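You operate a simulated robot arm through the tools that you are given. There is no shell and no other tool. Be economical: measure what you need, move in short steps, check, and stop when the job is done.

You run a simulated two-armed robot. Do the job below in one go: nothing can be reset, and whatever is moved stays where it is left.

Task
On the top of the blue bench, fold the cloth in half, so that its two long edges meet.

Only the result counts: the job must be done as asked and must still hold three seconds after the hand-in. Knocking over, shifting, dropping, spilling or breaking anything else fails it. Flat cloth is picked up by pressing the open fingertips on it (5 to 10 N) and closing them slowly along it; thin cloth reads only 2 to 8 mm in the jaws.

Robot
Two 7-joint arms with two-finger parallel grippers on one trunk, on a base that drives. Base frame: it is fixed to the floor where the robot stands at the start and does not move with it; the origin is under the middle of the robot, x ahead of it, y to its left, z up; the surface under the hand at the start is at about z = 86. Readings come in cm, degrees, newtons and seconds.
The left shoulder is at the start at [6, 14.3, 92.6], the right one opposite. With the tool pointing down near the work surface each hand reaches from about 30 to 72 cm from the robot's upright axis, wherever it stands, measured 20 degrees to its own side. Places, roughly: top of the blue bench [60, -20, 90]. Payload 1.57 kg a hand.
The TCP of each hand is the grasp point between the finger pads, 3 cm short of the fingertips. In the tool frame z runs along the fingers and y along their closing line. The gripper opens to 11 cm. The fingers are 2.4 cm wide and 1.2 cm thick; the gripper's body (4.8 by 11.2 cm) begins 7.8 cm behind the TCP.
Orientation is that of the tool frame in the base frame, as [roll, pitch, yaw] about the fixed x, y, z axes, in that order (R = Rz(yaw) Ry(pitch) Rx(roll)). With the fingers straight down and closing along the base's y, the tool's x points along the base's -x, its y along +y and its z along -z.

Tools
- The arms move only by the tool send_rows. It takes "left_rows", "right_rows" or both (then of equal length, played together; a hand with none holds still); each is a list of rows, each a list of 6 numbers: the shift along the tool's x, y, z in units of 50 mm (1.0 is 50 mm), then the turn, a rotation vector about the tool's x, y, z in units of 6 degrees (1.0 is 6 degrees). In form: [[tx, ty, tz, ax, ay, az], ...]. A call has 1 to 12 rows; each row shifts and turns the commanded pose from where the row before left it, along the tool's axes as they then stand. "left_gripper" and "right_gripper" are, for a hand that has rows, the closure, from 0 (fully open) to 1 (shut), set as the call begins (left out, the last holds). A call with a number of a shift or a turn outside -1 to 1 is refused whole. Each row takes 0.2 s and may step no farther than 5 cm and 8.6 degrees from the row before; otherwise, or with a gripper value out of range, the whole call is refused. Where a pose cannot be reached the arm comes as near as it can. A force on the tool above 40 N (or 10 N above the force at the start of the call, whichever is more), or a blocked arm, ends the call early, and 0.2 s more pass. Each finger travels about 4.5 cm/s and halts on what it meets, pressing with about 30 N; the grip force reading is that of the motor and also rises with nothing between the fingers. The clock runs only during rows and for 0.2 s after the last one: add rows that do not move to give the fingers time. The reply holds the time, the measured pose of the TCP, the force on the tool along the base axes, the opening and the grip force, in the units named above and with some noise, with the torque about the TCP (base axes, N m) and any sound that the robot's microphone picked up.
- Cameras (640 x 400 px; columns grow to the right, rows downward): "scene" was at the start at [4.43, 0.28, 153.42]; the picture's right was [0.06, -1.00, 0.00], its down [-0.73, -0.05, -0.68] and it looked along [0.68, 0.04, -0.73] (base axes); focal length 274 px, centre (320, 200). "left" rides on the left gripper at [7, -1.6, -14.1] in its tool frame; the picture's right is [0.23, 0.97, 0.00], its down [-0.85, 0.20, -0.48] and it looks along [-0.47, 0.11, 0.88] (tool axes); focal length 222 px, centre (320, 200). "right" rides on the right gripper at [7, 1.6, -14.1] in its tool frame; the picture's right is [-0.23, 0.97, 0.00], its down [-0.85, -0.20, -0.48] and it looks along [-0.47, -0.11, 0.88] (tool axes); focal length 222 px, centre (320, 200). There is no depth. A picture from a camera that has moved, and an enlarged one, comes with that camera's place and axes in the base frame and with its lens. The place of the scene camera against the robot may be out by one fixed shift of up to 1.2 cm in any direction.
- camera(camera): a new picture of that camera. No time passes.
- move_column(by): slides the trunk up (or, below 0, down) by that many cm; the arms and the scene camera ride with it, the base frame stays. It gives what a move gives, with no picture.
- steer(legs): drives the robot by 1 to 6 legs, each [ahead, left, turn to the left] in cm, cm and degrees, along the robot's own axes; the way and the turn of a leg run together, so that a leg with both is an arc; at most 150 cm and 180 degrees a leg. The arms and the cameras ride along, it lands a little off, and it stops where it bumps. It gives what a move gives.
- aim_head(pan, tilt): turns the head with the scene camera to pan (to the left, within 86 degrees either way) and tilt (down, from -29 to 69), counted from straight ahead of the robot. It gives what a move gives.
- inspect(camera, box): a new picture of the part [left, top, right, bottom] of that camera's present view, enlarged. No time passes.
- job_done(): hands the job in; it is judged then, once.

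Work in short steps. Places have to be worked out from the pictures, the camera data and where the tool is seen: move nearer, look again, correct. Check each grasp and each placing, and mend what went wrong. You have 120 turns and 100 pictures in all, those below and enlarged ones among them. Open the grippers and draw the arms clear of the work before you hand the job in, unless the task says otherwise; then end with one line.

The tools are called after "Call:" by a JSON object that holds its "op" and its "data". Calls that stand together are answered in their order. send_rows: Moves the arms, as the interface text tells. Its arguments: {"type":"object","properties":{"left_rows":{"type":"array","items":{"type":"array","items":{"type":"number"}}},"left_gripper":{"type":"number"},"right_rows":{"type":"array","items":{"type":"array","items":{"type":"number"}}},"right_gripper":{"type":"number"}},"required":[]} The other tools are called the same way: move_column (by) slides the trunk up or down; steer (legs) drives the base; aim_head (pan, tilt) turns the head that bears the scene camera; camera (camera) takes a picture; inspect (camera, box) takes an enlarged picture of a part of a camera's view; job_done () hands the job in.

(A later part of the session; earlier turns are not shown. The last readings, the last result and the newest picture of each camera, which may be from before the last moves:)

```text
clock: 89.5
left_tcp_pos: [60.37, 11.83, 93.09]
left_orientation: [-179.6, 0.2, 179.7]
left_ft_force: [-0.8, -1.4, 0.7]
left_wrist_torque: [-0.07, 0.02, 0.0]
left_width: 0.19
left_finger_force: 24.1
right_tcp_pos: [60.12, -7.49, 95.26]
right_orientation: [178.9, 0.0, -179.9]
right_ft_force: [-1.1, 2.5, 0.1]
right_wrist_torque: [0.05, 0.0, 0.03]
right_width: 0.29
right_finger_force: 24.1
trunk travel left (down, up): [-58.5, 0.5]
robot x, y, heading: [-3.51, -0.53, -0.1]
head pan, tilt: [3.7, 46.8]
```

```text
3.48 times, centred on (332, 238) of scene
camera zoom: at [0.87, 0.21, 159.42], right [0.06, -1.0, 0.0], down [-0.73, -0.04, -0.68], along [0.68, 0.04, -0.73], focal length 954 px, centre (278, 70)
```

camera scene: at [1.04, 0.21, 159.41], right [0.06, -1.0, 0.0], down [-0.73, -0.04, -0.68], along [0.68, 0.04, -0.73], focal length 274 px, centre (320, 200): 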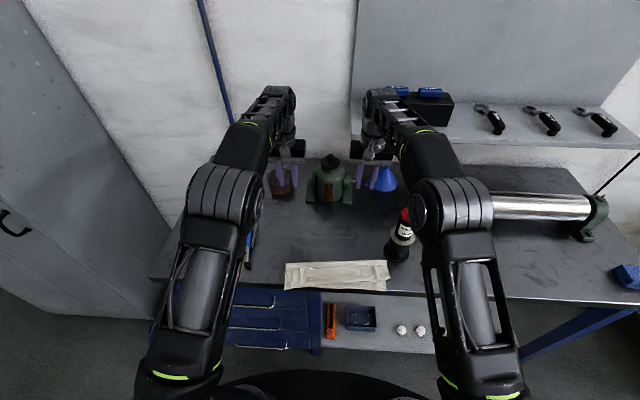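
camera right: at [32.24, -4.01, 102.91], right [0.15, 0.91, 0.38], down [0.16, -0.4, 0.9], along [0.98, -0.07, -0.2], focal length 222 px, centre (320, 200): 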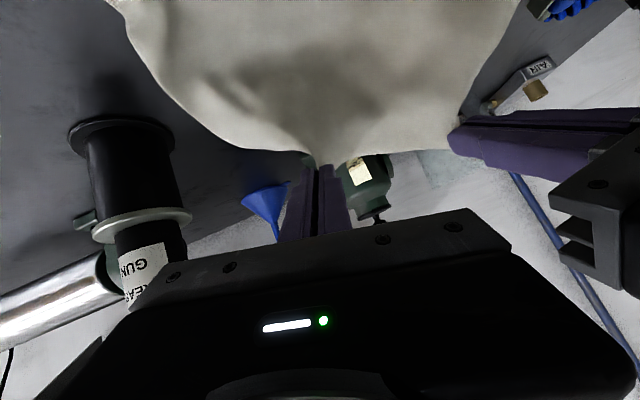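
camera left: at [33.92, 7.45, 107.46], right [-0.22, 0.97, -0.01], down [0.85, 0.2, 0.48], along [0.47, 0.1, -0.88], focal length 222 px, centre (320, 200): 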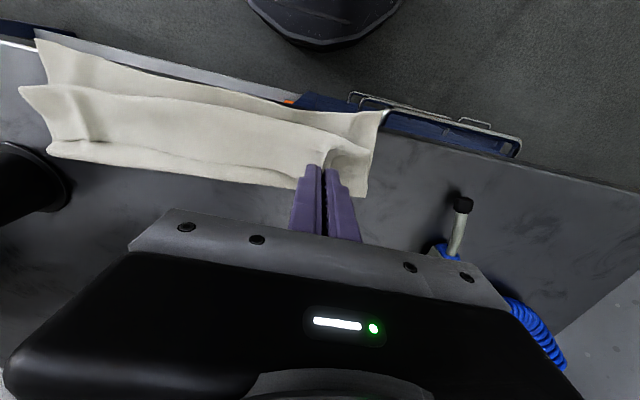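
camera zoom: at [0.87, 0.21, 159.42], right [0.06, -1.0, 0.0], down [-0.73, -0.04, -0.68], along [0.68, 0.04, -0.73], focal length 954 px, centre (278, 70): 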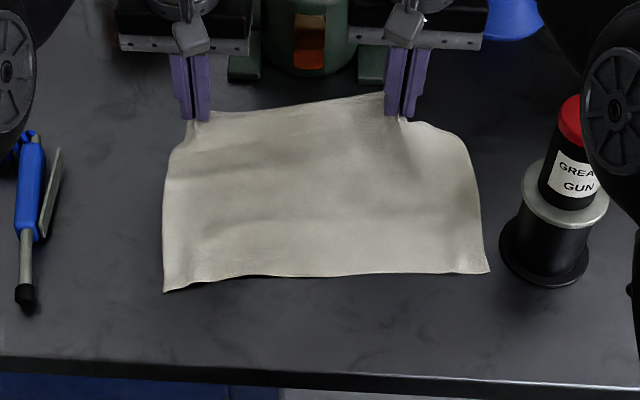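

The cloth is fully open and lying on the bench. I'm dragging it 2.5 cm left, away from the gun, while lowering, then releasing.

Call:
{"op": "send_rows", "data": {"right_rows": [[-0.1, 0.1, 0.3, 0, 0, 0], [-0.1, 0.15, 0.4, 0, 0, 0], [-0.1, 0.15, 0.3, 0, 0, 0], [0, 0.1, 0.06, 0, 0, 0], [0, 0, 0, 0, 0, 0]], "left_rows": [[-0.1, 0.12, 0.2, 0, 0, 0], [-0.1, 0.2, 0.2, 0, 0, 0], [-0.1, 0.2, 0.2, 0, 0, 0], [0, 0.12, 0.05, 0, 0, 0], [0, 0, 0, 0, 0, 0]]}}

Call:
{"op": "send_rows", "data": {"right_rows": [[0, 0, 0, 0, 0, 0], [0, 0, 0, 0, 0, 0], [0, 0, 0, 0, 0, 0], [0, 0, -0.3, 0, 0, 0], [0, 0, -0.5, 0, 0, 0], [0.5, 0, -0.5, 0, 0, 0], [0.8, 0, 0, 0, 0, 0], [0.8, 0, 0, 0, 0, 0], [0.8, 0, 0, 0, 0, 0], [0.8, 0, 0, 0, 0, 0]], "left_rows": [[0, 0, 0, 0, 0, 0], [0, 0, 0, 0, 0, 0], [0, 0, 0, 0, 0, 0], [0, 0, -0.3, 0, 0, 0], [0, 0, -0.5, 0, 0, 0], [0.5, 0, -0.5, 0, 0, 0], [0.8, 0, 0, 0, 0, 0], [0.8, 0, 0, 0, 0, 0], [0.8, 0, 0, 0, 0, 0], [0.8, 0, 0, 0, 0, 0]], "right_gripper": 0.6, "left_gripper": 0.6}}

Call:
{"op": "inspect", "data": {"camera": "scene", "box": [240, 180, 424, 295]}}

Call:
{"op": "camera", "data": {"camera": "right"}}

```text
clock: 90.7
left_tcp_pos: [61.9, 15.06, 90.13]
left_orientation: [-179.6, 0.1, 179.8]
left_ft_force: [0.0, -5.8, -0.5]
left_wrist_torque: [-0.13, -0.02, 0.02]
left_width: 0.2
left_finger_force: 23.4
right_tcp_pos: [61.89, -4.78, 89.91]
right_orientation: [178.9, 0.1, 179.9]
right_ft_force: [-0.2, 5.6, 0.0]
right_wrist_torque: [0.2, 0.02, 0.11]
right_width: 0.32
right_finger_force: 23.9
trunk travel left (down, up): [-58.5, 0.5]
robot x, y, heading: [-3.4, -0.29, -0.1]
head pan, tilt: [3.7, 46.8]
```

```text
clock: 92.9
left_tcp_pos: [43.46, 15.17, 96.44]
left_orientation: [-179.7, 0.3, 179.7]
left_ft_force: [-1.2, -1.3, 0.6]
left_wrist_torque: [-0.02, -0.04, -0.03]
left_width: 4.41
left_finger_force: 0.2
right_tcp_pos: [43.36, -4.89, 96.38]
right_orientation: [179.1, 0.1, 180.0]
right_ft_force: [0.1, -0.6, 0.3]
right_wrist_torque: [0.02, -0.01, -0.02]
right_width: 4.39
right_finger_force: 0.0
trunk travel left (down, up): [-58.5, 0.5]
robot x, y, heading: [-3.43, -0.19, -0.3]
head pan, tilt: [3.7, 46.8]
```

```text
3.48 times, centred on (332, 238) of scene
camera zoom: at [0.65, 0.21, 159.42], right [0.06, -1.0, 0.0], down [-0.73, -0.04, -0.69], along [0.68, 0.04, -0.73], focal length 954 px, centre (278, 70)
```

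zoom: 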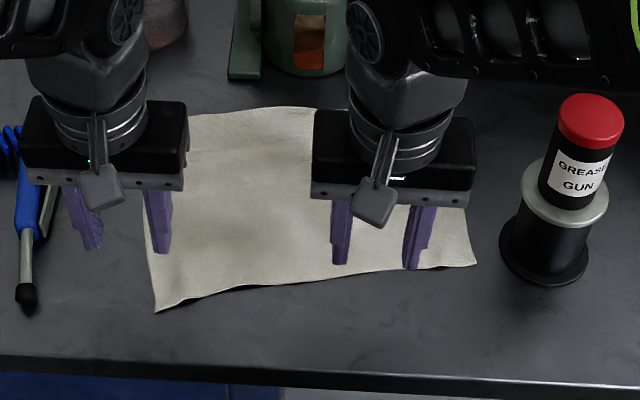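

```text
16 pictures are left
camera right: at [36.45, -3.56, 110.55], right [0.23, 0.97, 0.02], down [0.85, -0.21, 0.48], along [0.47, -0.09, -0.88], focal length 222 px, centre (320, 200)
```

right: 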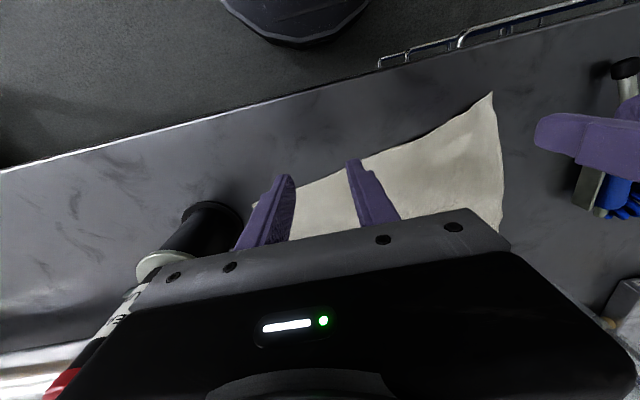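

The cloth is open but rotated about 12°. I'll pinch the near edge with only about 1 cm overlap at both corners, straighten it by pulling the right corner back, then fold to the far side. Positioning just above contact.

Call:
{"op": "send_rows", "data": {"left_rows": [[0.14, -0.45, 0, 0, 0, 0], [0.13, -0.44, 0.3, 0, 0, 0], [0, 0, 0.5, 0, 0, 0], [0, 0, 0.35, 0, 0, 0], [0, 0, 0.1, 0, 0, 0], [0, 0, 0, 0, 0, 0]], "right_rows": [[-0.3, -0.46, 0, 0, 0, 0], [-0.33, -0.46, 0.3, 0, 0, 0], [0, 0, 0.5, 0, 0, 0], [0, 0, 0.35, 0, 0, 0], [0, 0, 0.09, 0, 0, 0], [0, 0, 0, 0, 0, 0]], "left_gripper": 0.68, "right_gripper": 0.68}}

Call:
{"op": "inspect", "data": {"camera": "right", "box": [200, 60, 460, 220]}}

Call:
{"op": "inspect", "data": {"camera": "left", "box": [200, 60, 460, 220]}}

```text
clock: 94.3
left_tcp_pos: [42.14, 10.63, 90.3]
left_orientation: [-179.7, 0.2, 179.7]
left_ft_force: [0.0, 0.4, 0.7]
left_wrist_torque: [-0.01, -0.01, 0.0]
left_width: 3.5
left_finger_force: 0.1
right_tcp_pos: [46.59, -9.29, 90.03]
right_orientation: [178.9, 0.0, 179.9]
right_ft_force: [-0.4, -0.2, 0.4]
right_wrist_torque: [0.02, -0.02, -0.02]
right_width: 3.51
right_finger_force: 0.2
trunk travel left (down, up): [-58.5, 0.5]
robot x, y, heading: [-3.81, -0.17, -0.2]
head pan, tilt: [3.7, 46.8]
```

```text
2.46 times, centred on (330, 140) of right
camera zoom: at [39.79, -8.02, 104.33], right [0.23, 0.97, 0.02], down [0.86, -0.21, 0.47], along [0.47, -0.09, -0.88], focal length 547 px, centre (295, 348)
```

zoom: 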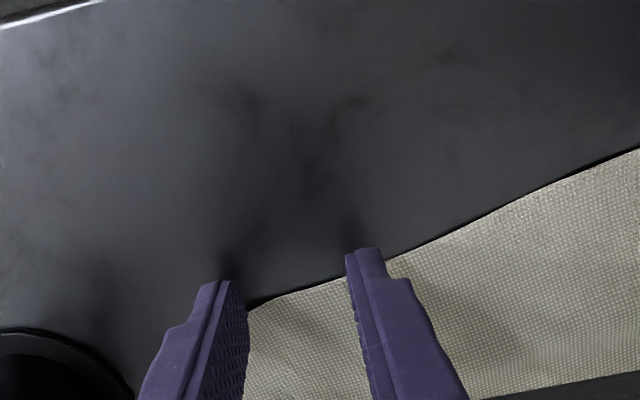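

```text
2.46 times, centred on (330, 140) of left
camera zoom: at [35.1, 9.06, 104.47], right [-0.22, 0.97, -0.01], down [0.85, 0.2, 0.48], along [0.47, 0.1, -0.88], focal length 547 px, centre (295, 348)
```

zoom: 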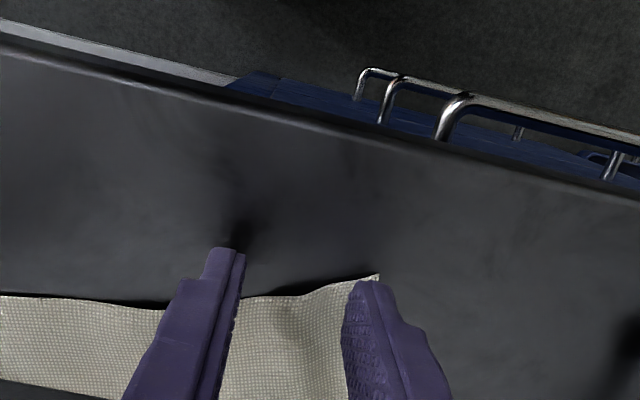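

The overlap is a bit small and the outer fingers are at the very corners. I'm shifting both hands about 0.9 cm inward and 0.35 cm forward, then lowering to contact.

Call:
{"op": "send_rows", "data": {"left_rows": [[-0.08, -0.16, 0, 0, 0, 0], [0, 0, 0.12, 0, 0, 0], [0, 0, 0.08, 0, 0, 0], [0, 0, 0.03, 0, 0, 0], [0, 0, 0, 0, 0, 0]], "right_rows": [[-0.06, 0.2, 0, 0, 0, 0], [0, 0, 0.1, 0, 0, 0], [0, 0, 0.06, 0, 0, 0], [0, 0, 0.02, 0, 0, 0], [0, 0, 0, 0, 0, 0]]}}

```text
clock: 95.5
left_tcp_pos: [42.54, 10.0, 89.13]
left_orientation: [-179.8, 0.3, 179.8]
left_ft_force: [1.3, -1.4, 3.6]
left_wrist_torque: [0.11, 0.0, 0.0]
left_width: 3.52
left_finger_force: 0.1
right_tcp_pos: [46.81, -8.37, 89.33]
right_orientation: [179.0, 0.0, 179.9]
right_ft_force: [0.3, 0.3, 1.4]
right_wrist_torque: [-0.02, 0.01, 0.02]
right_width: 3.52
right_finger_force: 0.0
trunk travel left (down, up): [-58.5, 0.5]
robot x, y, heading: [-3.6, -0.58, -0.2]
head pan, tilt: [3.7, 46.8]
```

Light contact. I'm adding a touch and starting to close.

Call:
{"op": "send_rows", "data": {"left_rows": [[0, 0, 0.008, 0, 0, 0], [0, 0, 0, 0, 0, 0], [0, 0, 0, 0, 0, 0]], "right_rows": [[0, 0, 0.02, 0, 0, 0], [0, 0, 0, 0, 0, 0], [0, 0, 0, 0, 0, 0]]}}

Call:
{"op": "send_rows", "data": {"left_rows": [[0, 0, 0.006, 0, 0, 0], [0, 0, 0, 0, 0, 0], [0, 0, 0, 0, 0, 0]], "right_rows": [[0, 0, 0.01, 0, 0, 0], [0, 0, 0, 0, 0, 0], [0, 0, 0, 0, 0, 0]]}}

```text
clock: 96.3
left_tcp_pos: [42.43, 9.78, 89.06]
left_orientation: [-179.8, 0.3, 179.8]
left_ft_force: [1.1, -0.5, 15.8]
left_wrist_torque: [0.34, -0.04, 0.0]
left_width: 3.54
left_finger_force: 0.0
right_tcp_pos: [46.61, -8.29, 89.29]
right_orientation: [179.0, 0.0, 179.9]
right_ft_force: [0.3, 0.5, 0.1]
right_wrist_torque: [-0.01, -0.03, 0.0]
right_width: 3.51
right_finger_force: 0.0
trunk travel left (down, up): [-58.5, 0.5]
robot x, y, heading: [-3.55, -0.41, -0.4]
head pan, tilt: [3.7, 46.8]
```

```text
clock: 97.1
left_tcp_pos: [42.49, 9.83, 89.22]
left_orientation: [-179.7, 0.3, 179.6]
left_ft_force: [-0.7, 0.5, 24.5]
left_wrist_torque: [0.59, 0.0, 0.0]
left_width: 3.53
left_finger_force: 0.0
right_tcp_pos: [46.59, -8.46, 89.25]
right_orientation: [179.0, 0.1, 180.0]
right_ft_force: [0.3, 0.0, 1.8]
right_wrist_torque: [-0.02, 0.01, 0.02]
right_width: 3.49
right_finger_force: 0.0
trunk travel left (down, up): [-58.5, 0.5]
robot x, y, heading: [-3.54, -0.16, -0.1]
head pan, tilt: [3.7, 46.8]
```

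Left is pressing too hard (24 N), so I'm backing it off. Right needs slightly more.

Call:
{"op": "send_rows", "data": {"left_rows": [[0, 0, -0.024, 0, 0, 0], [0, 0, 0, 0, 0, 0], [0, 0, 0, 0, 0, 0]], "right_rows": [[0, 0, 0.014, 0, 0, 0], [0, 0, 0, 0, 0, 0], [0, 0, 0, 0, 0, 0]]}}

```text
clock: 97.9
left_tcp_pos: [42.35, 9.97, 89.16]
left_orientation: [-179.7, 0.1, 179.7]
left_ft_force: [0.3, -1.0, 2.2]
left_wrist_torque: [0.01, -0.01, 0.05]
left_width: 3.48
left_finger_force: 0.0
right_tcp_pos: [46.85, -8.31, 89.11]
right_orientation: [179.1, 0.1, 180.0]
right_ft_force: [-1.9, -1.3, 14.0]
right_wrist_torque: [-0.38, -0.1, -0.05]
right_width: 3.54
right_finger_force: 0.4
trunk travel left (down, up): [-58.5, 0.5]
robot x, y, heading: [-3.75, -0.13, 0.2]
head pan, tilt: [3.7, 46.8]
```

The right hand is rolled 1°, loading one finger more. I'm correcting the roll and trimming forces.

Call:
{"op": "send_rows", "data": {"left_rows": [[0, 0, 0.01, 0.04, 0, 0], [0, 0, 0, 0, 0, 0], [0, 0, 0, 0, 0, 0]], "right_rows": [[0, 0, -0.006, -0.15, 0, 0], [0, 0, 0, 0, 0, 0], [0, 0, 0, 0, 0, 0]]}}

```text
clock: 98.7
left_tcp_pos: [42.41, 9.91, 89.39]
left_orientation: [-179.4, 0.2, 179.7]
left_ft_force: [1.0, 0.0, 0.8]
left_wrist_torque: [0.01, 0.02, 0.01]
left_width: 3.54
left_finger_force: 0.0
right_tcp_pos: [46.63, -8.46, 89.29]
right_orientation: [178.0, 0.2, 179.9]
right_ft_force: [-2.4, -0.1, 18.6]
right_wrist_torque: [-0.5, -0.1, -0.03]
right_width: 3.56
right_finger_force: 0.2
trunk travel left (down, up): [-58.5, 0.5]
robot x, y, heading: [-3.31, -0.05, -0.1]
head pan, tilt: [3.7, 46.8]
```

The roll sign was wrong, so I'm reversing it.

Call:
{"op": "send_rows", "data": {"left_rows": [[0, 0, 0.004, -0.1, 0, 0], [0, 0, 0, 0, 0, 0], [0, 0, 0, 0, 0, 0]], "right_rows": [[0, 0, 0, 0.33, 0, 0], [0, 0, 0, 0, 0, 0], [0, 0, 0, 0, 0, 0]]}}

```text
clock: 99.5
left_tcp_pos: [42.46, 9.97, 89.26]
left_orientation: [180.0, 0.2, 179.7]
left_ft_force: [0.1, 0.1, 2.3]
left_wrist_torque: [0.03, -0.03, 0.03]
left_width: 3.52
left_finger_force: 0.0
right_tcp_pos: [46.78, -8.4, 89.2]
right_orientation: [-179.9, 0.1, -180.0]
right_ft_force: [-0.3, 0.7, 17.0]
right_wrist_torque: [0.11, -0.1, 0.0]
right_width: 3.48
right_finger_force: 0.0
trunk travel left (down, up): [-58.5, 0.5]
robot x, y, heading: [-3.47, -0.18, -0.1]
head pan, tilt: [3.7, 46.8]
```

Both are square. I'm trimming left +0.6 mm and right −0.8 mm, and starting to close.

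Call:
{"op": "send_rows", "data": {"left_rows": [[0, 0, 0.012, 0, 0, 0], [0, 0, 0, 0, 0, 0], [0, 0, 0, 0, 0, 0]], "right_rows": [[0, 0, -0.014, 0, 0, 0], [0, 0, 0, 0, 0, 0], [0, 0, 0, 0, 0, 0]], "left_gripper": 0.71, "right_gripper": 0.71}}

```text
clock: 100.3
left_tcp_pos: [42.5, 9.86, 89.16]
left_orientation: [180.0, 0.4, 179.7]
left_ft_force: [-2.0, 1.7, 15.3]
left_wrist_torque: [0.3, 0.01, 0.07]
left_width: 3.29
left_finger_force: 0.3
right_tcp_pos: [46.75, -8.41, 89.2]
right_orientation: [-180.0, -0.1, 179.9]
right_ft_force: [0.7, 0.5, 3.6]
right_wrist_torque: [-0.02, -0.04, 0.0]
right_width: 3.19
right_finger_force: 0.0
trunk travel left (down, up): [-58.5, 0.5]
robot x, y, heading: [-3.72, -0.22, -0.1]
head pan, tilt: [3.7, 46.8]
```

Left trimmed down slightly, right up slightly; continuing the closing.

Call:
{"op": "send_rows", "data": {"left_rows": [[0, 0, -0.005, -0.05, 0, 0], [0, 0, 0, 0, 0, 0], [0, 0, 0, 0, 0, 0]], "right_rows": [[0, 0, 0.008, 0, 0, 0], [0, 0, 0, 0, 0, 0], [0, 0, 0, 0, 0, 0]], "left_gripper": 0.77, "right_gripper": 0.77}}

Call:
{"op": "send_rows", "data": {"left_rows": [[0, 0, 0, 0, 0, 0], [0, 0, 0, 0, 0, 0], [0, 0, 0, 0, 0, 0]], "right_rows": [[0, 0, 0.003, 0, 0, 0], [0, 0, 0, 0, 0, 0], [0, 0, 0, 0, 0, 0]], "left_gripper": 0.83, "right_gripper": 0.83}}

Call:
{"op": "send_rows", "data": {"left_rows": [[0, 0, 0, 0, 0, 0], [0, 0, 0, 0, 0, 0], [0, 0, 0, 0, 0, 0]], "right_rows": [[0, 0, 0, 0, 0, 0], [0, 0, 0, 0, 0, 0], [0, 0, 0, 0, 0, 0]], "left_gripper": 0.91, "right_gripper": 0.91}}

Call:
{"op": "send_rows", "data": {"left_rows": [[0, 0, 0, 0, 0, 0], [0, 0, 0, 0, 0, 0], [0, 0, 0, 0, 0, 0]], "right_rows": [[0, 0, 0, 0, 0, 0], [0, 0, 0, 0, 0, 0], [0, 0, 0, 0, 0, 0]], "left_gripper": 1.0, "right_gripper": 1.0}}

```text
clock: 101.1
left_tcp_pos: [42.62, 9.75, 89.13]
left_orientation: [179.7, 0.4, 179.7]
left_ft_force: [1.7, -3.2, 14.7]
left_wrist_torque: [0.09, -0.1, -0.04]
left_width: 2.49
left_finger_force: 0.1
right_tcp_pos: [46.77, -8.45, 89.13]
right_orientation: [180.0, -0.1, 179.9]
right_ft_force: [-0.5, 2.2, 6.2]
right_wrist_torque: [0.1, -0.02, 0.02]
right_width: 2.59
right_finger_force: 0.2
trunk travel left (down, up): [-58.5, 0.5]
robot x, y, heading: [-3.51, -0.02, -0.3]
head pan, tilt: [3.7, 46.8]
```

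```text
clock: 101.9
left_tcp_pos: [42.59, 9.91, 89.16]
left_orientation: [179.7, 0.2, 179.7]
left_ft_force: [2.0, -2.0, 16.5]
left_wrist_torque: [0.12, -0.1, -0.03]
left_width: 1.82
left_finger_force: 0.0
right_tcp_pos: [46.79, -8.41, 89.19]
right_orientation: [-180.0, -0.1, 179.9]
right_ft_force: [-0.1, 1.7, 4.1]
right_wrist_torque: [0.04, -0.05, 0.01]
right_width: 1.94
right_finger_force: 0.2
trunk travel left (down, up): [-58.5, 0.5]
robot x, y, heading: [-3.27, -0.18, -0.4]
head pan, tilt: [3.7, 46.8]
```

```text
clock: 102.7
left_tcp_pos: [42.51, 9.84, 89.19]
left_orientation: [179.7, 0.2, 179.7]
left_ft_force: [0.1, -3.4, 19.5]
left_wrist_torque: [0.06, -0.07, -0.06]
left_width: 0.92
left_finger_force: 0.2
right_tcp_pos: [46.82, -8.48, 89.15]
right_orientation: [179.9, 0.1, 179.8]
right_ft_force: [-0.1, 1.1, 3.1]
right_wrist_torque: [0.02, -0.04, -0.01]
right_width: 1.06
right_finger_force: 0.7
trunk travel left (down, up): [-58.5, 0.5]
robot x, y, heading: [-3.4, -0.07, -0.3]
head pan, tilt: [3.7, 46.8]
```

```text
clock: 103.5
left_tcp_pos: [42.5, 9.82, 89.18]
left_orientation: [179.8, 0.3, 179.6]
left_ft_force: [2.1, -7.1, 20.1]
left_wrist_torque: [-0.12, -0.12, -0.12]
left_width: 0.26
left_finger_force: 23.9
right_tcp_pos: [46.9, -8.35, 89.18]
right_orientation: [179.9, 0.2, -179.9]
right_ft_force: [-1.3, 8.4, 2.4]
right_wrist_torque: [0.23, 0.02, 0.08]
right_width: 0.21
right_finger_force: 22.6
trunk travel left (down, up): [-58.5, 0.5]
robot x, y, heading: [-3.56, -0.16, -0.3]
head pan, tilt: [3.7, 46.8]
```

Both near-edge corners are gripped with small overlap. I'm lifting 1 cm and pulling the right corner back about 6 cm to square the cloth.

Call:
{"op": "send_rows", "data": {"left_rows": [[0, -0.02, -0.25, 0, 0, 0], [0, 0, 0, 0, 0, 0], [0, 0, 0, 0, 0, 0], [0, 0, 0, 0, 0, 0], [0.1, 0, 0, 0, 0, 0], [0.1, 0, 0, 0, 0, 0], [0.1, 0, 0, 0, 0, 0], [0, 0, 0, 0, 0, 0]], "right_rows": [[0, 0.02, -0.25, 0, 0, 0], [0.3, 0, 0, 0, 0, 0], [0.3, 0, 0, 0, 0, 0], [0.3, 0, 0, 0, 0, 0], [0.1, 0, 0, 0, 0, 0], [0.1, 0, 0, 0, 0, 0], [0.1, 0, 0, 0, 0, 0], [0, 0, 0, 0, 0, 0]]}}

Call:
{"op": "inspect", "data": {"camera": "scene", "box": [240, 180, 424, 295]}}

```text
clock: 105.3
left_tcp_pos: [41.06, 9.82, 90.3]
left_orientation: [179.6, 0.3, 179.7]
left_ft_force: [0.9, -3.7, -0.4]
left_wrist_torque: [-0.06, 0.01, -0.04]
left_width: 0.27
left_finger_force: 24.2
right_tcp_pos: [40.77, -8.21, 90.41]
right_orientation: [-179.9, -0.1, 180.0]
right_ft_force: [0.3, 3.2, -1.4]
right_wrist_torque: [0.07, 0.01, 0.03]
right_width: 0.17
right_finger_force: 23.6
trunk travel left (down, up): [-58.5, 0.5]
robot x, y, heading: [-3.53, 0.13, -0.2]
head pan, tilt: [3.7, 46.8]
```

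```text
3.48 times, centred on (332, 238) of scene
camera zoom: at [0.9, 0.21, 159.41], right [0.06, -1.0, 0.0], down [-0.73, -0.04, -0.68], along [0.68, 0.04, -0.73], focal length 954 px, centre (278, 70)
```

zoom: 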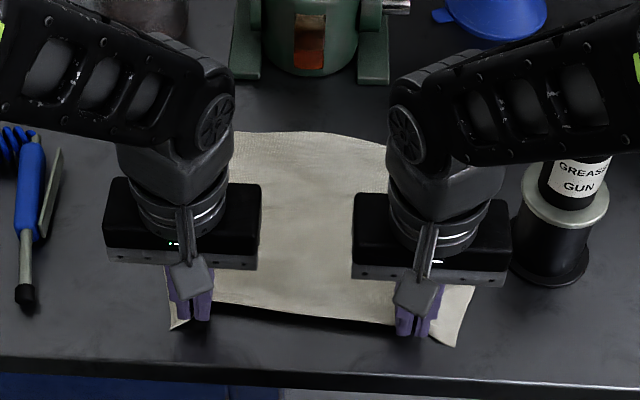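

Squared: far edge at x ≈ 62, fold line at x ≈ 51.5. I'm folding over in a tight 9 cm arc so the fold line doesn't creep.

Call:
{"op": "send_rows", "data": {"left_rows": [[-0.07, 0, -0.21, 0, 0, 0], [-0.07, 0, -0.21, 0, 0, 0], [-0.16, 0, -0.27, 0, 0, 0], [-0.16, 0, -0.27, 0, 0, 0], [-0.24, 0, -0.2, 0, 0, 0], [-0.24, 0, -0.2, 0, 0, 0], [-0.29, 0, -0.11, 0, 0, 0], [-0.29, 0, -0.11, 0, 0, 0], [-0.32, 0, 0, 0, 0, 0], [-0.32, 0, 0, 0, 0, 0]], "right_rows": [[-0.07, 0, -0.21, 0, 0, 0], [-0.07, 0, -0.21, 0, 0, 0], [-0.16, 0, -0.27, 0, 0, 0], [-0.16, 0, -0.27, 0, 0, 0], [-0.24, 0, -0.2, 0, 0, 0], [-0.24, 0, -0.2, 0, 0, 0], [-0.29, 0, -0.11, 0, 0, 0], [-0.29, 0, -0.11, 0, 0, 0], [-0.32, 0, 0, 0, 0, 0], [-0.32, 0, 0, 0, 0, 0]]}}

Call:
{"op": "send_rows", "data": {"left_rows": [[-0.29, 0, 0.11, 0, 0, 0], [-0.29, 0, 0.11, 0, 0, 0], [-0.24, 0, 0.2, 0, 0, 0], [-0.24, 0, 0.2, 0, 0, 0], [-0.16, 0, 0.27, 0, 0, 0], [-0.16, 0, 0.27, 0, 0, 0], [-0.05, 0, 0.23, 0, 0, 0], [-0.05, 0, 0.18, 0, 0, 0], [0, 0, 0, 0, 0, 0]], "right_rows": [[-0.29, 0, 0.11, 0, 0, 0], [-0.29, 0, 0.11, 0, 0, 0], [-0.24, 0, 0.2, 0, 0, 0], [-0.24, 0, 0.2, 0, 0, 0], [-0.16, 0, 0.27, 0, 0, 0], [-0.16, 0, 0.27, 0, 0, 0], [-0.05, 0, 0.23, 0, 0, 0], [-0.05, 0, 0.18, 0, 0, 0], [0, 0, 0, 0, 0, 0]]}}

Call:
{"op": "inspect", "data": {"camera": "scene", "box": [240, 180, 424, 295]}}

```text
clock: 107.5
left_tcp_pos: [52.04, 9.73, 98.11]
left_orientation: [179.7, 0.1, 179.8]
left_ft_force: [-0.8, -2.8, -1.0]
left_wrist_torque: [-0.09, 0.04, -0.06]
left_width: 0.24
left_finger_force: 23.8
right_tcp_pos: [51.58, -8.28, 98.09]
right_orientation: [-180.0, -0.1, 179.9]
right_ft_force: [0.4, 2.5, 0.3]
right_wrist_torque: [0.12, 0.01, 0.0]
right_width: 0.2
right_finger_force: 23.6
trunk travel left (down, up): [-58.5, 0.5]
robot x, y, heading: [-3.57, -0.02, -0.3]
head pan, tilt: [3.7, 46.8]
```

```text
clock: 109.5
left_tcp_pos: [59.24, 9.8, 90.43]
left_orientation: [179.6, 0.2, 179.7]
left_ft_force: [-0.6, -2.0, 0.5]
left_wrist_torque: [-0.14, -0.01, -0.07]
left_width: 0.22
left_finger_force: 24.1
right_tcp_pos: [59.03, -8.31, 90.38]
right_orientation: [179.9, 0.0, 179.9]
right_ft_force: [0.8, 2.7, -0.5]
right_wrist_torque: [0.09, -0.02, 0.04]
right_width: 0.21
right_finger_force: 23.8
trunk travel left (down, up): [-58.5, 0.5]
robot x, y, heading: [-3.65, -0.21, 0.0]
head pan, tilt: [3.7, 46.8]
```

```text
3.48 times, centred on (332, 238) of scene
camera zoom: at [0.86, 0.21, 159.42], right [0.06, -1.0, 0.0], down [-0.73, -0.04, -0.68], along [0.68, 0.04, -0.73], focal length 954 px, centre (278, 70)
```

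zoom: 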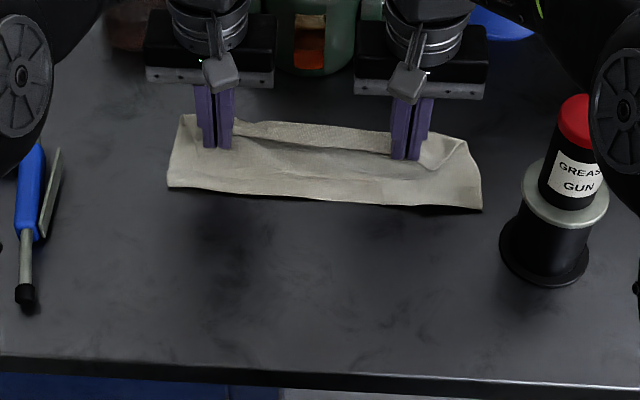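

The edge is over the far edge, with slack in the fold loop and a short curl. I'm drawing the hands a further 1.8 cm forward and down to tighten the loop so only the pinched 1 cm is curled.

Call:
{"op": "send_rows", "data": {"left_rows": [[-0.12, 0, 0.02, 0, 0, 0], [-0.12, 0, 0.04, 0, 0, 0], [-0.12, 0, 0.04, 0, 0, 0], [0, 0, 0, 0, 0, 0], [0, 0, 0, 0, 0, 0]], "right_rows": [[-0.12, 0, 0.02, 0, 0, 0], [-0.12, 0, 0.04, 0, 0, 0], [-0.12, 0, 0.04, 0, 0, 0], [0, 0, 0, 0, 0, 0], [0, 0, 0, 0, 0, 0]]}}

Call:
{"op": "inspect", "data": {"camera": "scene", "box": [280, 195, 400, 250]}}

```text
clock: 110.7
left_tcp_pos: [60.92, 9.73, 89.88]
left_orientation: [179.6, 0.1, 179.8]
left_ft_force: [-0.1, -2.8, 0.6]
left_wrist_torque: [-0.07, 0.04, -0.07]
left_width: 0.24
left_finger_force: 23.8
right_tcp_pos: [60.89, -8.22, 89.92]
right_orientation: [180.0, 0.0, 179.9]
right_ft_force: [0.5, 4.2, 0.5]
right_wrist_torque: [0.11, -0.04, 0.02]
right_width: 0.2
right_finger_force: 24.0
trunk travel left (down, up): [-58.5, 0.5]
robot x, y, heading: [-3.58, -0.33, -0.2]
head pan, tilt: [3.7, 46.8]
```

```text
5.33 times, centred on (340, 222) of scene
camera zoom: at [0.9, 0.21, 159.41], right [0.06, -1.0, 0.0], down [-0.73, -0.04, -0.68], along [0.68, 0.04, -0.73], focal length 1463 px, centre (213, 80)
```

zoom: 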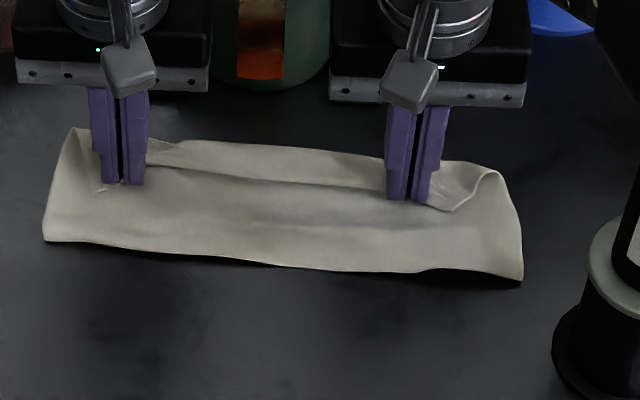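

The curl is now only about 2.5 cm wide. I'll release it and then rake it over with spread fingertips: open, lift, step back 4 cm, spread the fingers, and come down behind the curled edge.

Call:
{"op": "send_rows", "data": {"left_rows": [[0, 0, 0, 0, 0, 0], [0, 0, 0, 0, 0, 0], [0, 0, 0, 0, 0, 0], [0, 0, -0.3, 0, 0, 0], [0, 0, -0.4, 0, 0, 0], [0.4, 0, 0, 0, 0, 0], [0.4, 0, 0, 0, 0, 0]], "right_rows": [[0, 0, 0, 0, 0, 0], [0, 0, 0, 0, 0, 0], [0, 0, 0, 0, 0, 0], [0, 0, -0.3, 0, 0, 0], [0, 0, -0.4, 0, 0, 0], [0.4, 0, 0, 0, 0, 0], [0.4, 0, 0, 0, 0, 0]], "left_gripper": 0.75, "right_gripper": 0.75}}

Call:
{"op": "send_rows", "data": {"left_rows": [[0.1, 0, 0, 0, 0, 0], [0, 0, 0, 0, 0, 0], [0, 0, 0, 0, 0, 0], [0, 0, 0, 0, 0, 0]], "right_rows": [[0.1, 0, 0, 0, 0, 0], [0, 0, 0, 0, 0, 0], [0, 0, 0, 0, 0, 0], [0, 0, 0, 0, 0, 0]], "left_gripper": 0.18, "right_gripper": 0.18}}

Call:
{"op": "inspect", "data": {"camera": "scene", "box": [280, 195, 400, 250]}}

```text
clock: 112.3
left_tcp_pos: [57.23, 9.76, 93.5]
left_orientation: [179.8, 0.2, 179.9]
left_ft_force: [0.0, -0.7, 0.6]
left_wrist_torque: [0.03, 0.01, 0.0]
left_width: 2.72
left_finger_force: 0.0
right_tcp_pos: [56.87, -8.24, 93.46]
right_orientation: [-179.9, 0.0, 179.9]
right_ft_force: [0.2, 0.2, 0.7]
right_wrist_torque: [0.04, -0.05, -0.01]
right_width: 2.74
right_finger_force: 0.1
trunk travel left (down, up): [-58.5, 0.5]
robot x, y, heading: [-3.76, -0.11, -0.4]
head pan, tilt: [3.7, 46.8]
```

```text
clock: 113.3
left_tcp_pos: [56.72, 9.67, 93.41]
left_orientation: [179.7, 0.2, 179.8]
left_ft_force: [0.4, 0.1, -0.3]
left_wrist_torque: [-0.02, -0.02, -0.02]
left_width: 9.02
left_finger_force: 0.0
right_tcp_pos: [56.37, -8.46, 93.38]
right_orientation: [-179.9, 0.1, 179.9]
right_ft_force: [1.0, 0.1, -0.2]
right_wrist_torque: [-0.01, 0.0, -0.02]
right_width: 9.03
right_finger_force: 0.1
trunk travel left (down, up): [-58.5, 0.5]
robot x, y, heading: [-3.63, 0.08, -0.3]
head pan, tilt: [3.7, 46.8]
```

```text
5.33 times, centred on (340, 222) of scene
camera zoom: at [0.91, 0.21, 159.41], right [0.06, -1.0, 0.0], down [-0.73, -0.04, -0.68], along [0.68, 0.04, -0.73], focal length 1463 px, centre (213, 80)
```

zoom: 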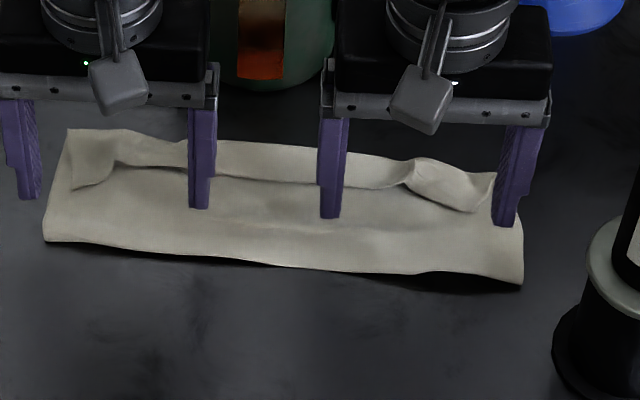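

The curled edge lies at x ≈ 59–61 along the whole length. I'm shifting left 1.2 cm inward and lowering all four tips just behind it to light contact.

Call:
{"op": "send_rows", "data": {"left_rows": [[0, -0.24, 0.3, 0, 0, 0], [0, 0, 0.3, 0, 0, 0], [0, 0, 0.13, 0, 0, 0], [0, 0, 0, 0, 0, 0]], "right_rows": [[0, 0, 0.3, 0, 0, 0], [0, 0, 0.3, 0, 0, 0], [0, 0, 0.13, 0, 0, 0], [0, 0, 0, 0, 0, 0]]}}

```text
clock: 114.3
left_tcp_pos: [56.69, 8.42, 89.67]
left_orientation: [179.6, 0.1, 179.8]
left_ft_force: [0.7, 0.6, -0.3]
left_wrist_torque: [-0.02, 0.0, 0.04]
left_width: 9.03
left_finger_force: 0.0
right_tcp_pos: [56.32, -8.22, 89.67]
right_orientation: [-179.9, 0.0, 179.8]
right_ft_force: [0.6, 0.2, -0.7]
right_wrist_torque: [0.02, -0.02, 0.02]
right_width: 9.01
right_finger_force: 0.1
trunk travel left (down, up): [-58.5, 0.5]
robot x, y, heading: [-3.52, 0.23, -0.0]
head pan, tilt: [3.7, 46.8]
```

No load yet. I'm lowering 1.5 mm more and raking forward about 6.5 cm slowly.

Call:
{"op": "send_rows", "data": {"left_rows": [[0, 0, 0.03, 0, 0, 0], [-0.16, 0, 0, 0, 0, 0], [-0.16, 0, 0, 0, 0, 0], [-0.16, 0, 0, 0, 0, 0], [-0.16, 0, 0, 0, 0, 0], [-0.16, 0, 0, 0, 0, 0], [-0.16, 0, 0, 0, 0, 0], [-0.16, 0, 0, 0, 0, 0], [-0.16, 0, 0, 0, 0, 0], [0, 0, 0, 0, 0, 0]], "right_rows": [[0, 0, 0.03, 0, 0, 0], [-0.16, 0, 0, 0, 0, 0], [-0.16, 0, 0, 0, 0, 0], [-0.16, 0, 0, 0, 0, 0], [-0.16, 0, 0, 0, 0, 0], [-0.16, 0, 0, 0, 0, 0], [-0.16, 0, 0, 0, 0, 0], [-0.16, 0, 0, 0, 0, 0], [-0.16, 0, 0, 0, 0, 0], [0, 0, 0, 0, 0, 0]]}}

Call:
{"op": "inspect", "data": {"camera": "scene", "box": [280, 190, 400, 250]}}

```text
clock: 116.5
left_tcp_pos: [62.89, 8.46, 89.65]
left_orientation: [179.7, 0.2, 179.7]
left_ft_force: [-0.8, -0.3, 0.1]
left_wrist_torque: [-0.03, -0.02, 0.02]
left_width: 9.02
left_finger_force: 0.0
right_tcp_pos: [62.74, -8.26, 89.63]
right_orientation: [180.0, 0.0, -180.0]
right_ft_force: [-0.4, 0.3, 0.5]
right_wrist_torque: [-0.01, 0.03, 0.01]
right_width: 9.03
right_finger_force: 0.1
trunk travel left (down, up): [-58.5, 0.5]
robot x, y, heading: [-3.72, 0.27, -0.3]
head pan, tilt: [3.7, 46.8]
```

```text
5.33 times, centred on (340, 220) of scene
camera zoom: at [0.87, 0.2, 159.42], right [0.06, -1.0, 0.0], down [-0.73, -0.04, -0.68], along [0.68, 0.04, -0.73], focal length 1463 px, centre (213, 93)
```

zoom: 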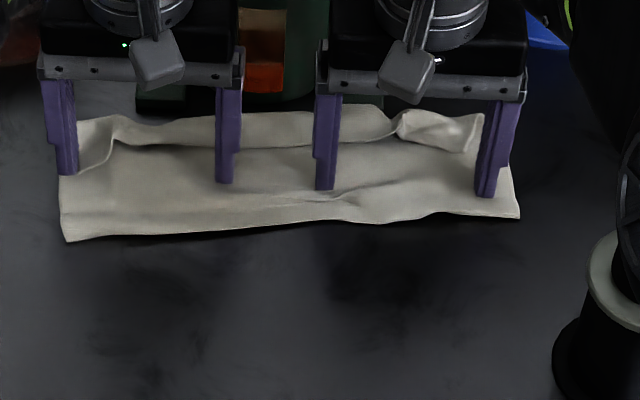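

Raking only slid the cloth. New plan: reopen the cloth, then pinch it along its centre line with the fingers closing along x, lift so both halves hang together, and lay it down. First, I'm re-pinching the two flap ridges near (64.5, 11) and (65, −7.6).

Call:
{"op": "send_rows", "data": {"left_rows": [[0, 0, -0.4, 0, 0, 0], [0, 0, -0.4, 0, 0, 0], [-0.42, 0.55, 0, 0, 0, 0], [0, 0, 0, 0, 0, 0], [0, 0, 0, 0, 0, 0], [0, 0, 0.3, 0, 0, 0], [0, 0, 0.2, 0, 0, 0], [0, 0, 0, 0, 0, 0]], "right_rows": [[0, 0, -0.4, 0, 0, 0], [0, 0, -0.4, 0, 0, 0], [-0.5, 0.13, 0, 0, 0, 0], [0, 0, 0, 0, 0, 0], [0, 0, 0, 0, 0, 0], [0, 0, 0.3, 0, 0, 0], [0, 0, 0.2, 0, 0, 0], [0, 0, 0, 0, 0, 0]], "left_gripper": 0.74, "right_gripper": 0.74}}

Call:
{"op": "inspect", "data": {"camera": "right", "box": [220, 80, 480, 220]}}

Call:
{"op": "inspect", "data": {"camera": "left", "box": [180, 80, 440, 220]}}

```text
clock: 118.3
left_tcp_pos: [64.98, 11.2, 91.15]
left_orientation: [179.7, 0.2, 179.7]
left_ft_force: [0.8, 0.5, 0.8]
left_wrist_torque: [-0.01, -0.01, -0.02]
left_width: 2.87
left_finger_force: 0.0
right_tcp_pos: [65.3, -7.61, 91.2]
right_orientation: [-180.0, -0.1, 179.9]
right_ft_force: [0.3, -0.6, -0.2]
right_wrist_torque: [0.0, -0.01, 0.01]
right_width: 2.84
right_finger_force: 0.0
trunk travel left (down, up): [-58.5, 0.5]
robot x, y, heading: [-3.79, 0.16, -0.3]
head pan, tilt: [3.7, 46.8]
```

```text
2.46 times, centred on (350, 150) of right
camera zoom: at [58.33, -6.1, 105.31], right [0.23, 0.97, 0.0], down [0.86, -0.2, 0.48], along [0.47, -0.11, -0.88], focal length 547 px, centre (246, 323)
```

zoom: 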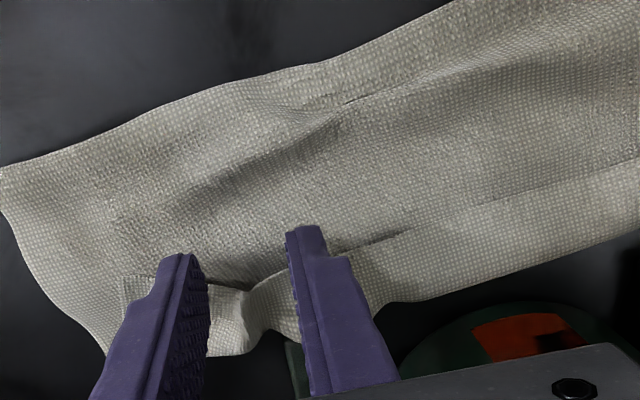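

```text
2.46 times, centred on (310, 150) of left
camera zoom: at [57.96, 9.5, 105.32], right [-0.22, 0.97, 0.01], down [0.85, 0.19, 0.48], along [0.47, 0.11, -0.88], focal length 547 px, centre (345, 323)
```

zoom: 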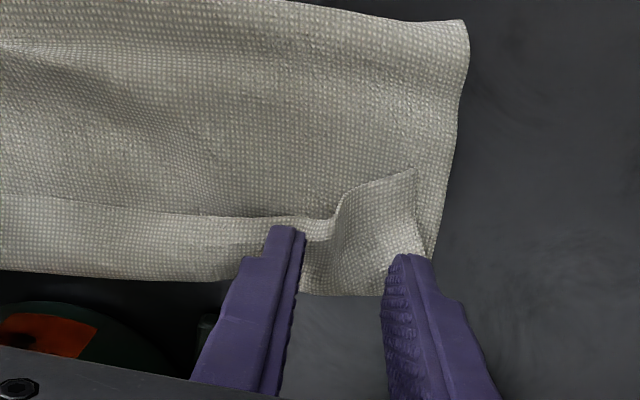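

Both ridges are between the fingers. Small centering shifts, then lower, close and lift.

Call:
{"op": "send_rows", "data": {"left_rows": [[0, -0.1, 0.1, 0, 0, 0], [0, 0, 0.14, 0, 0, 0], [0, 0, 0.05, 0, 0, 0], [0, 0, 0, 0, 0, 0]], "right_rows": [[-0.2, -0.08, 0.1, 0, 0, 0], [0, 0, 0.14, 0, 0, 0], [0, 0, 0.05, 0, 0, 0], [0, 0, 0, 0, 0, 0]]}}

Call:
{"op": "send_rows", "data": {"left_rows": [[0, 0, 0, 0, 0, 0], [0, 0, 0, 0, 0, 0], [0, 0, 0, 0, 0, 0], [0, 0, 0, 0, 0, 0], [0.05, 0, -0.3, 0, 0, 0], [0.1, 0, -0.4, 0, 0, 0], [0.2, 0, -0.4, 0, 0, 0]], "right_rows": [[0, 0, 0, 0, 0, 0], [0, 0, 0, 0, 0, 0], [0, 0, 0, 0, 0, 0], [0, 0, 0, 0, 0, 0], [0.05, 0, -0.3, 0, 0, 0], [0.1, 0, -0.4, 0, 0, 0], [0.2, 0, -0.4, 0, 0, 0]], "left_gripper": 1.0, "right_gripper": 1.0}}

```text
clock: 119.3
left_tcp_pos: [65.08, 10.77, 89.7]
left_orientation: [179.7, 0.3, 179.7]
left_ft_force: [-0.1, 0.2, -0.2]
left_wrist_torque: [-0.03, 0.03, -0.01]
left_width: 2.85
left_finger_force: 0.0
right_tcp_pos: [65.88, -8.13, 89.44]
right_orientation: [180.0, -0.1, 179.9]
right_ft_force: [0.0, -0.2, 0.1]
right_wrist_torque: [0.03, -0.05, 0.02]
right_width: 2.86
right_finger_force: 0.2
right hand out of reach, approached as far as the arm can: row 1
trunk travel left (down, up): [-58.5, 0.5]
robot x, y, heading: [-3.67, 0.13, -0.4]
head pan, tilt: [3.7, 46.8]
```

```text
clock: 120.9
left_tcp_pos: [63.12, 10.77, 95.29]
left_orientation: [179.7, 0.2, 179.8]
left_ft_force: [-0.6, -2.3, -0.1]
left_wrist_torque: [-0.06, -0.04, -0.01]
left_width: 0.24
left_finger_force: 23.6
right_tcp_pos: [63.89, -8.04, 95.3]
right_orientation: [-179.9, 0.0, 180.0]
right_ft_force: [-1.1, 3.6, 0.5]
right_wrist_torque: [0.08, -0.02, 0.04]
right_width: 0.19
right_finger_force: 23.7
trunk travel left (down, up): [-58.5, 0.5]
robot x, y, heading: [-3.48, -0.26, -0.1]
head pan, tilt: [3.7, 46.8]
```

Both hold, with the edge tension showing. I'm drawing both back toward the robot to reopen the cloth flat, ending at x ≈ 41.

Call:
{"op": "send_rows", "data": {"left_rows": [[0.3, 0, -0.3, 0, 0, 0], [0.4, 0, -0.1, 0, 0, 0], [0.4, 0, 0, 0, 0, 0], [0.4, 0, 0, 0, 0, 0], [0.4, 0, 0, 0, 0, 0], [0.4, 0, 0, 0, 0, 0], [0.4, 0, 0.1, 0, 0, 0], [0.4, 0, 0.3, 0, 0, 0], [0.4, 0, 0.3, 0, 0, 0], [0.4, 0, 0.3, 0, 0, 0], [0.4, 0, 0.3, 0, 0, 0], [0, 0, 0, 0, 0, 0]], "right_rows": [[0.35, 0, -0.3, 0, 0, 0], [0.42, 0, -0.1, 0, 0, 0], [0.42, 0, 0, 0, 0, 0], [0.42, 0, 0, 0, 0, 0], [0.42, 0, 0, 0, 0, 0], [0.42, 0, 0, 0, 0, 0], [0.4, 0, 0.1, 0, 0, 0], [0.4, 0, 0.3, 0, 0, 0], [0.4, 0, 0.3, 0, 0, 0], [0.4, 0, 0.3, 0, 0, 0], [0.4, 0, 0.3, 0, 0, 0], [0, 0, 0, 0, 0, 0]]}}

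Call:
{"op": "inspect", "data": {"camera": "scene", "box": [240, 180, 424, 295]}}

```text
clock: 123.5
left_tcp_pos: [41.75, 10.99, 90.37]
left_orientation: [179.7, 0.3, 179.7]
left_ft_force: [0.9, -4.0, -0.3]
left_wrist_torque: [-0.12, 0.01, 0.06]
left_width: 0.24
left_finger_force: 23.8
right_tcp_pos: [41.98, -8.04, 90.49]
right_orientation: [-179.9, 0.0, 179.8]
right_ft_force: [-0.8, 4.0, 0.2]
right_wrist_torque: [0.12, 0.01, 0.03]
right_width: 0.21
right_finger_force: 24.1
trunk travel left (down, up): [-58.5, 0.5]
robot x, y, heading: [-3.8, 0.07, -0.0]
head pan, tilt: [3.7, 46.8]
```

```text
3.48 times, centred on (332, 238) of scene
camera zoom: at [0.91, 0.21, 159.41], right [0.06, -1.0, 0.0], down [-0.73, -0.04, -0.68], along [0.68, 0.04, -0.73], focal length 954 px, centre (278, 70)
```

zoom: 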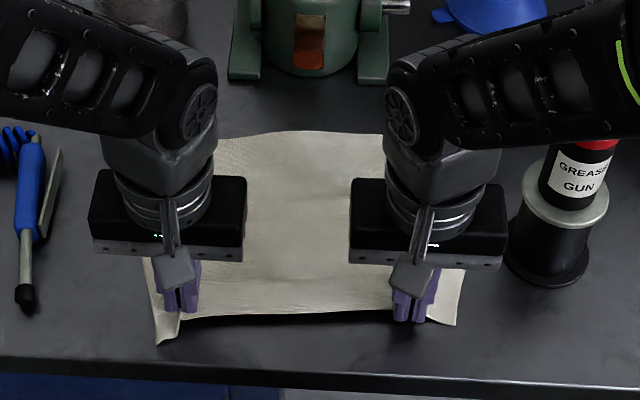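

Open and flat again: edges at x ≈ 40.8 and 62, so the centre line is x ≈ 51.4. I'm releasing, lifting, and moving over the centre line.

Call:
{"op": "send_rows", "data": {"left_rows": [[0, -0.03, 0.12, 0, 0, 0], [0, 0, 0, 0, 0, 0]], "right_rows": [[0, 0.03, 0.12, 0, 0, 0], [0, 0, 0, 0, 0, 0]]}}

Call:
{"op": "send_rows", "data": {"left_rows": [[0, 0, 0, 0, 0, 0], [0, 0, 0, 0, 0, 0], [0, 0, 0, 0, 0, 0], [0, 0, -0.3, 0, 0, 0], [0, 0, -0.7, 0, 0, 0], [0, 0, -0.8, 0, 0, 0], [-0.5, 0, -0.3, 0, 0, 0], [-0.7, 0, 0, 0, 0, 0], [-0.7, -0.1, 0, 0, 0, 0]], "right_rows": [[0, 0, 0, 0, 0, 0], [0, 0, 0, 0, 0, 0], [0, 0, 0, 0, 0, 0], [0, 0, -0.3, 0, 0, 0], [0, 0, -0.7, 0, 0, 0], [0, 0, -0.8, 0, 0, 0], [-0.5, 0, -0.3, 0, 0, 0], [-0.7, 0, 0, 0, 0, 0], [-0.65, -0.1, 0, 0, 0, 0]], "left_gripper": 0.7, "right_gripper": 0.7}}

Call:
{"op": "send_rows", "data": {"left_rows": [[0, 0, 0, 0, 0, 1], [0, 0, 0, 0, 0, 1], [0, 0, 0, 0, 0, 1], [0, 0, 0, 0, 0, 1], [0, 0, 0, 0, 0, 1], [0, 0, 0, 0, 0, 1], [0, 0, 0, 0, 0, 1], [0, 0, 0, 0, 0, 1]], "right_rows": [[0, 0, 0, 0, 0, 1], [0, 0, 0, 0, 0, 1], [0, 0, 0, 0, 0, 1], [0, 0, 0, 0, 0, 1], [0, 0, 0, 0, 0, 1], [0, 0, 0, 0, 0, 1], [0, 0, 0, 0, 0, 1], [0, 0, 0, 0, 0, 1]]}}

```text
clock: 124.1
left_tcp_pos: [41.65, 10.82, 89.99]
left_orientation: [179.7, 0.2, 179.8]
left_ft_force: [0.0, -1.5, 0.2]
left_wrist_torque: [-0.04, 0.0, 0.04]
left_width: 0.23
left_finger_force: 24.1
right_tcp_pos: [41.85, -7.9, 90.03]
right_orientation: [-180.0, 0.0, 180.0]
right_ft_force: [-1.1, 1.3, 0.5]
right_wrist_torque: [0.05, 0.0, -0.01]
right_width: 0.17
right_finger_force: 23.2
trunk travel left (down, up): [-58.5, 0.5]
robot x, y, heading: [-3.62, -0.01, -0.3]
head pan, tilt: [3.7, 46.8]
```

```text
clock: 126.1
left_tcp_pos: [51.46, 10.07, 100.53]
left_orientation: [179.7, 0.0, 179.7]
left_ft_force: [0.2, 0.3, 0.2]
left_wrist_torque: [0.0, 0.03, -0.01]
left_width: 3.32
left_finger_force: 0.0
right_tcp_pos: [51.18, -8.39, 100.39]
right_orientation: [-180.0, -0.1, 179.9]
right_ft_force: [0.1, 0.0, 0.2]
right_wrist_torque: [0.05, 0.02, 0.02]
right_width: 3.3
right_finger_force: 0.0
trunk travel left (down, up): [-58.5, 0.5]
robot x, y, heading: [-3.56, 0.06, -0.2]
head pan, tilt: [3.7, 46.8]
```

```text
clock: 127.9
left_tcp_pos: [51.21, 10.24, 100.56]
left_orientation: [179.6, -0.1, 131.6]
left_ft_force: [-0.4, -0.8, -0.1]
left_wrist_torque: [0.0, -0.01, 0.01]
left_width: 3.3
left_finger_force: 0.0
right_tcp_pos: [51.14, -8.32, 100.43]
right_orientation: [179.9, 0.1, 131.9]
right_ft_force: [0.2, -0.2, 0.0]
right_wrist_torque: [0.01, -0.02, -0.03]
right_width: 3.31
right_finger_force: 0.1
trunk travel left (down, up): [-58.5, 0.5]
robot x, y, heading: [-3.59, 0.15, -0.4]
head pan, tilt: [3.7, 46.8]
```

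Yaw is working on both hands. I'm completing the remaining 42° and then checking the cloth from above.

Call:
{"op": "send_rows", "data": {"left_rows": [[0, 0, 0, 0, 0, 1], [0, 0, 0, 0, 0, 1], [0, 0, 0, 0, 0, 1], [0, 0, 0, 0, 0, 1], [0, 0, 0, 0, 0, 1], [0, 0, 0, 0, 0, 1], [0, 0, 0, 0, 0, 0.94], [0, 0, 0, 0, 0, 0]], "right_rows": [[0, 0, 0, 0, 0, 1], [0, 0, 0, 0, 0, 1], [0, 0, 0, 0, 0, 1], [0, 0, 0, 0, 0, 1], [0, 0, 0, 0, 0, 1], [0, 0, 0, 0, 0, 1], [0, 0, 0, 0, 0, 0.98], [0, 0, 0, 0, 0, 0]]}}

Call:
{"op": "inspect", "data": {"camera": "scene", "box": [240, 180, 424, 295]}}

```text
clock: 129.7
left_tcp_pos: [51.36, 10.06, 100.54]
left_orientation: [179.9, -0.3, 90.1]
left_ft_force: [0.4, -0.1, -0.1]
left_wrist_torque: [0.03, 0.0, 0.02]
left_width: 3.3
left_finger_force: 0.1
right_tcp_pos: [51.2, -8.38, 100.51]
right_orientation: [-179.9, 0.1, 90.0]
right_ft_force: [0.3, -0.1, 0.2]
right_wrist_torque: [-0.06, 0.02, 0.01]
right_width: 3.3
right_finger_force: 0.1
trunk travel left (down, up): [-58.5, 0.5]
robot x, y, heading: [-3.86, -0.24, -0.3]
head pan, tilt: [3.7, 46.8]
```

```text
3.48 times, centred on (332, 238) of scene
camera zoom: at [0.88, 0.2, 159.42], right [0.06, -1.0, 0.0], down [-0.73, -0.04, -0.68], along [0.68, 0.04, -0.73], focal length 954 px, centre (278, 70)
```

zoom: 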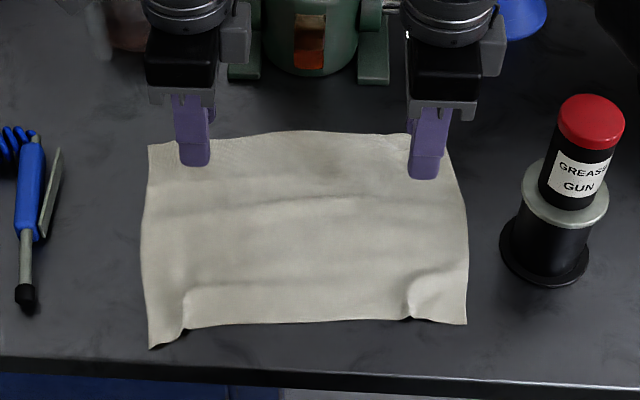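

The cloth is flat and slightly rotated. Centre-line points are about (50.4, 10) and (52.5, −8.4). I'm aligning the hands to these with a 6.5° yaw and descending to just above the cloth.

Call:
{"op": "send_rows", "data": {"left_rows": [[0, -0.19, 0.3, 0, 0, -0.54], [0, 0, 0.5, 0, 0, -0.54], [0, 0, 0.5, 0, 0, 0], [0, 0, 0.5, 0, 0, 0], [0, 0, 0.36, 0, 0, 0], [0, 0, 0, 0, 0, 0]], "right_rows": [[0, 0.26, 0.3, 0, 0, -0.54], [0, 0, 0.5, 0, 0, -0.54], [0, 0, 0.5, 0, 0, 0], [0, 0, 0.5, 0, 0, 0], [0, 0, 0.36, 0, 0, 0], [0, 0, 0, 0, 0, 0]]}}

Call:
{"op": "send_rows", "data": {"left_rows": [[0, 0, 0.06, 0, 0, 0], [0, 0, 0, 0, 0, 0], [0, 0, 0.02, 0, 0, 0], [0, 0, 0, 0, 0, 0], [0, 0, 0, 0, 0, 0]], "right_rows": [[0, 0, 0.06, 0, 0, 0], [0, 0, 0, 0, 0, 0], [0, 0, 0.02, 0, 0, 0], [0, 0, 0, 0, 0, 0], [0, 0, 0, 0, 0, 0]]}}

```text
clock: 131.1
left_tcp_pos: [50.38, 10.23, 89.59]
left_orientation: [179.8, -0.3, 96.6]
left_ft_force: [0.6, 0.4, 0.3]
left_wrist_torque: [0.0, 0.03, -0.01]
left_width: 3.31
left_finger_force: 0.0
right_tcp_pos: [52.28, -8.58, 89.72]
right_orientation: [180.0, 0.1, 96.5]
right_ft_force: [-0.5, -0.1, -0.3]
right_wrist_torque: [0.02, 0.02, -0.01]
right_width: 3.32
right_finger_force: 0.1
trunk travel left (down, up): [-58.5, 0.5]
robot x, y, heading: [-3.65, -0.06, -0.2]
head pan, tilt: [3.7, 46.8]
```

```text
clock: 132.3
left_tcp_pos: [50.26, 10.19, 89.3]
left_orientation: [179.8, -0.3, 96.7]
left_ft_force: [0.1, 0.7, -0.1]
left_wrist_torque: [0.01, -0.01, 0.01]
left_width: 3.31
left_finger_force: 0.0
right_tcp_pos: [52.35, -8.59, 89.2]
right_orientation: [180.0, 0.0, 96.5]
right_ft_force: [-0.7, 0.1, 1.0]
right_wrist_torque: [0.02, -0.02, 0.0]
right_width: 3.32
right_finger_force: 0.1
trunk travel left (down, up): [-58.5, 0.5]
robot x, y, heading: [-3.82, -0.04, -0.3]
head pan, tilt: [3.7, 46.8]
```

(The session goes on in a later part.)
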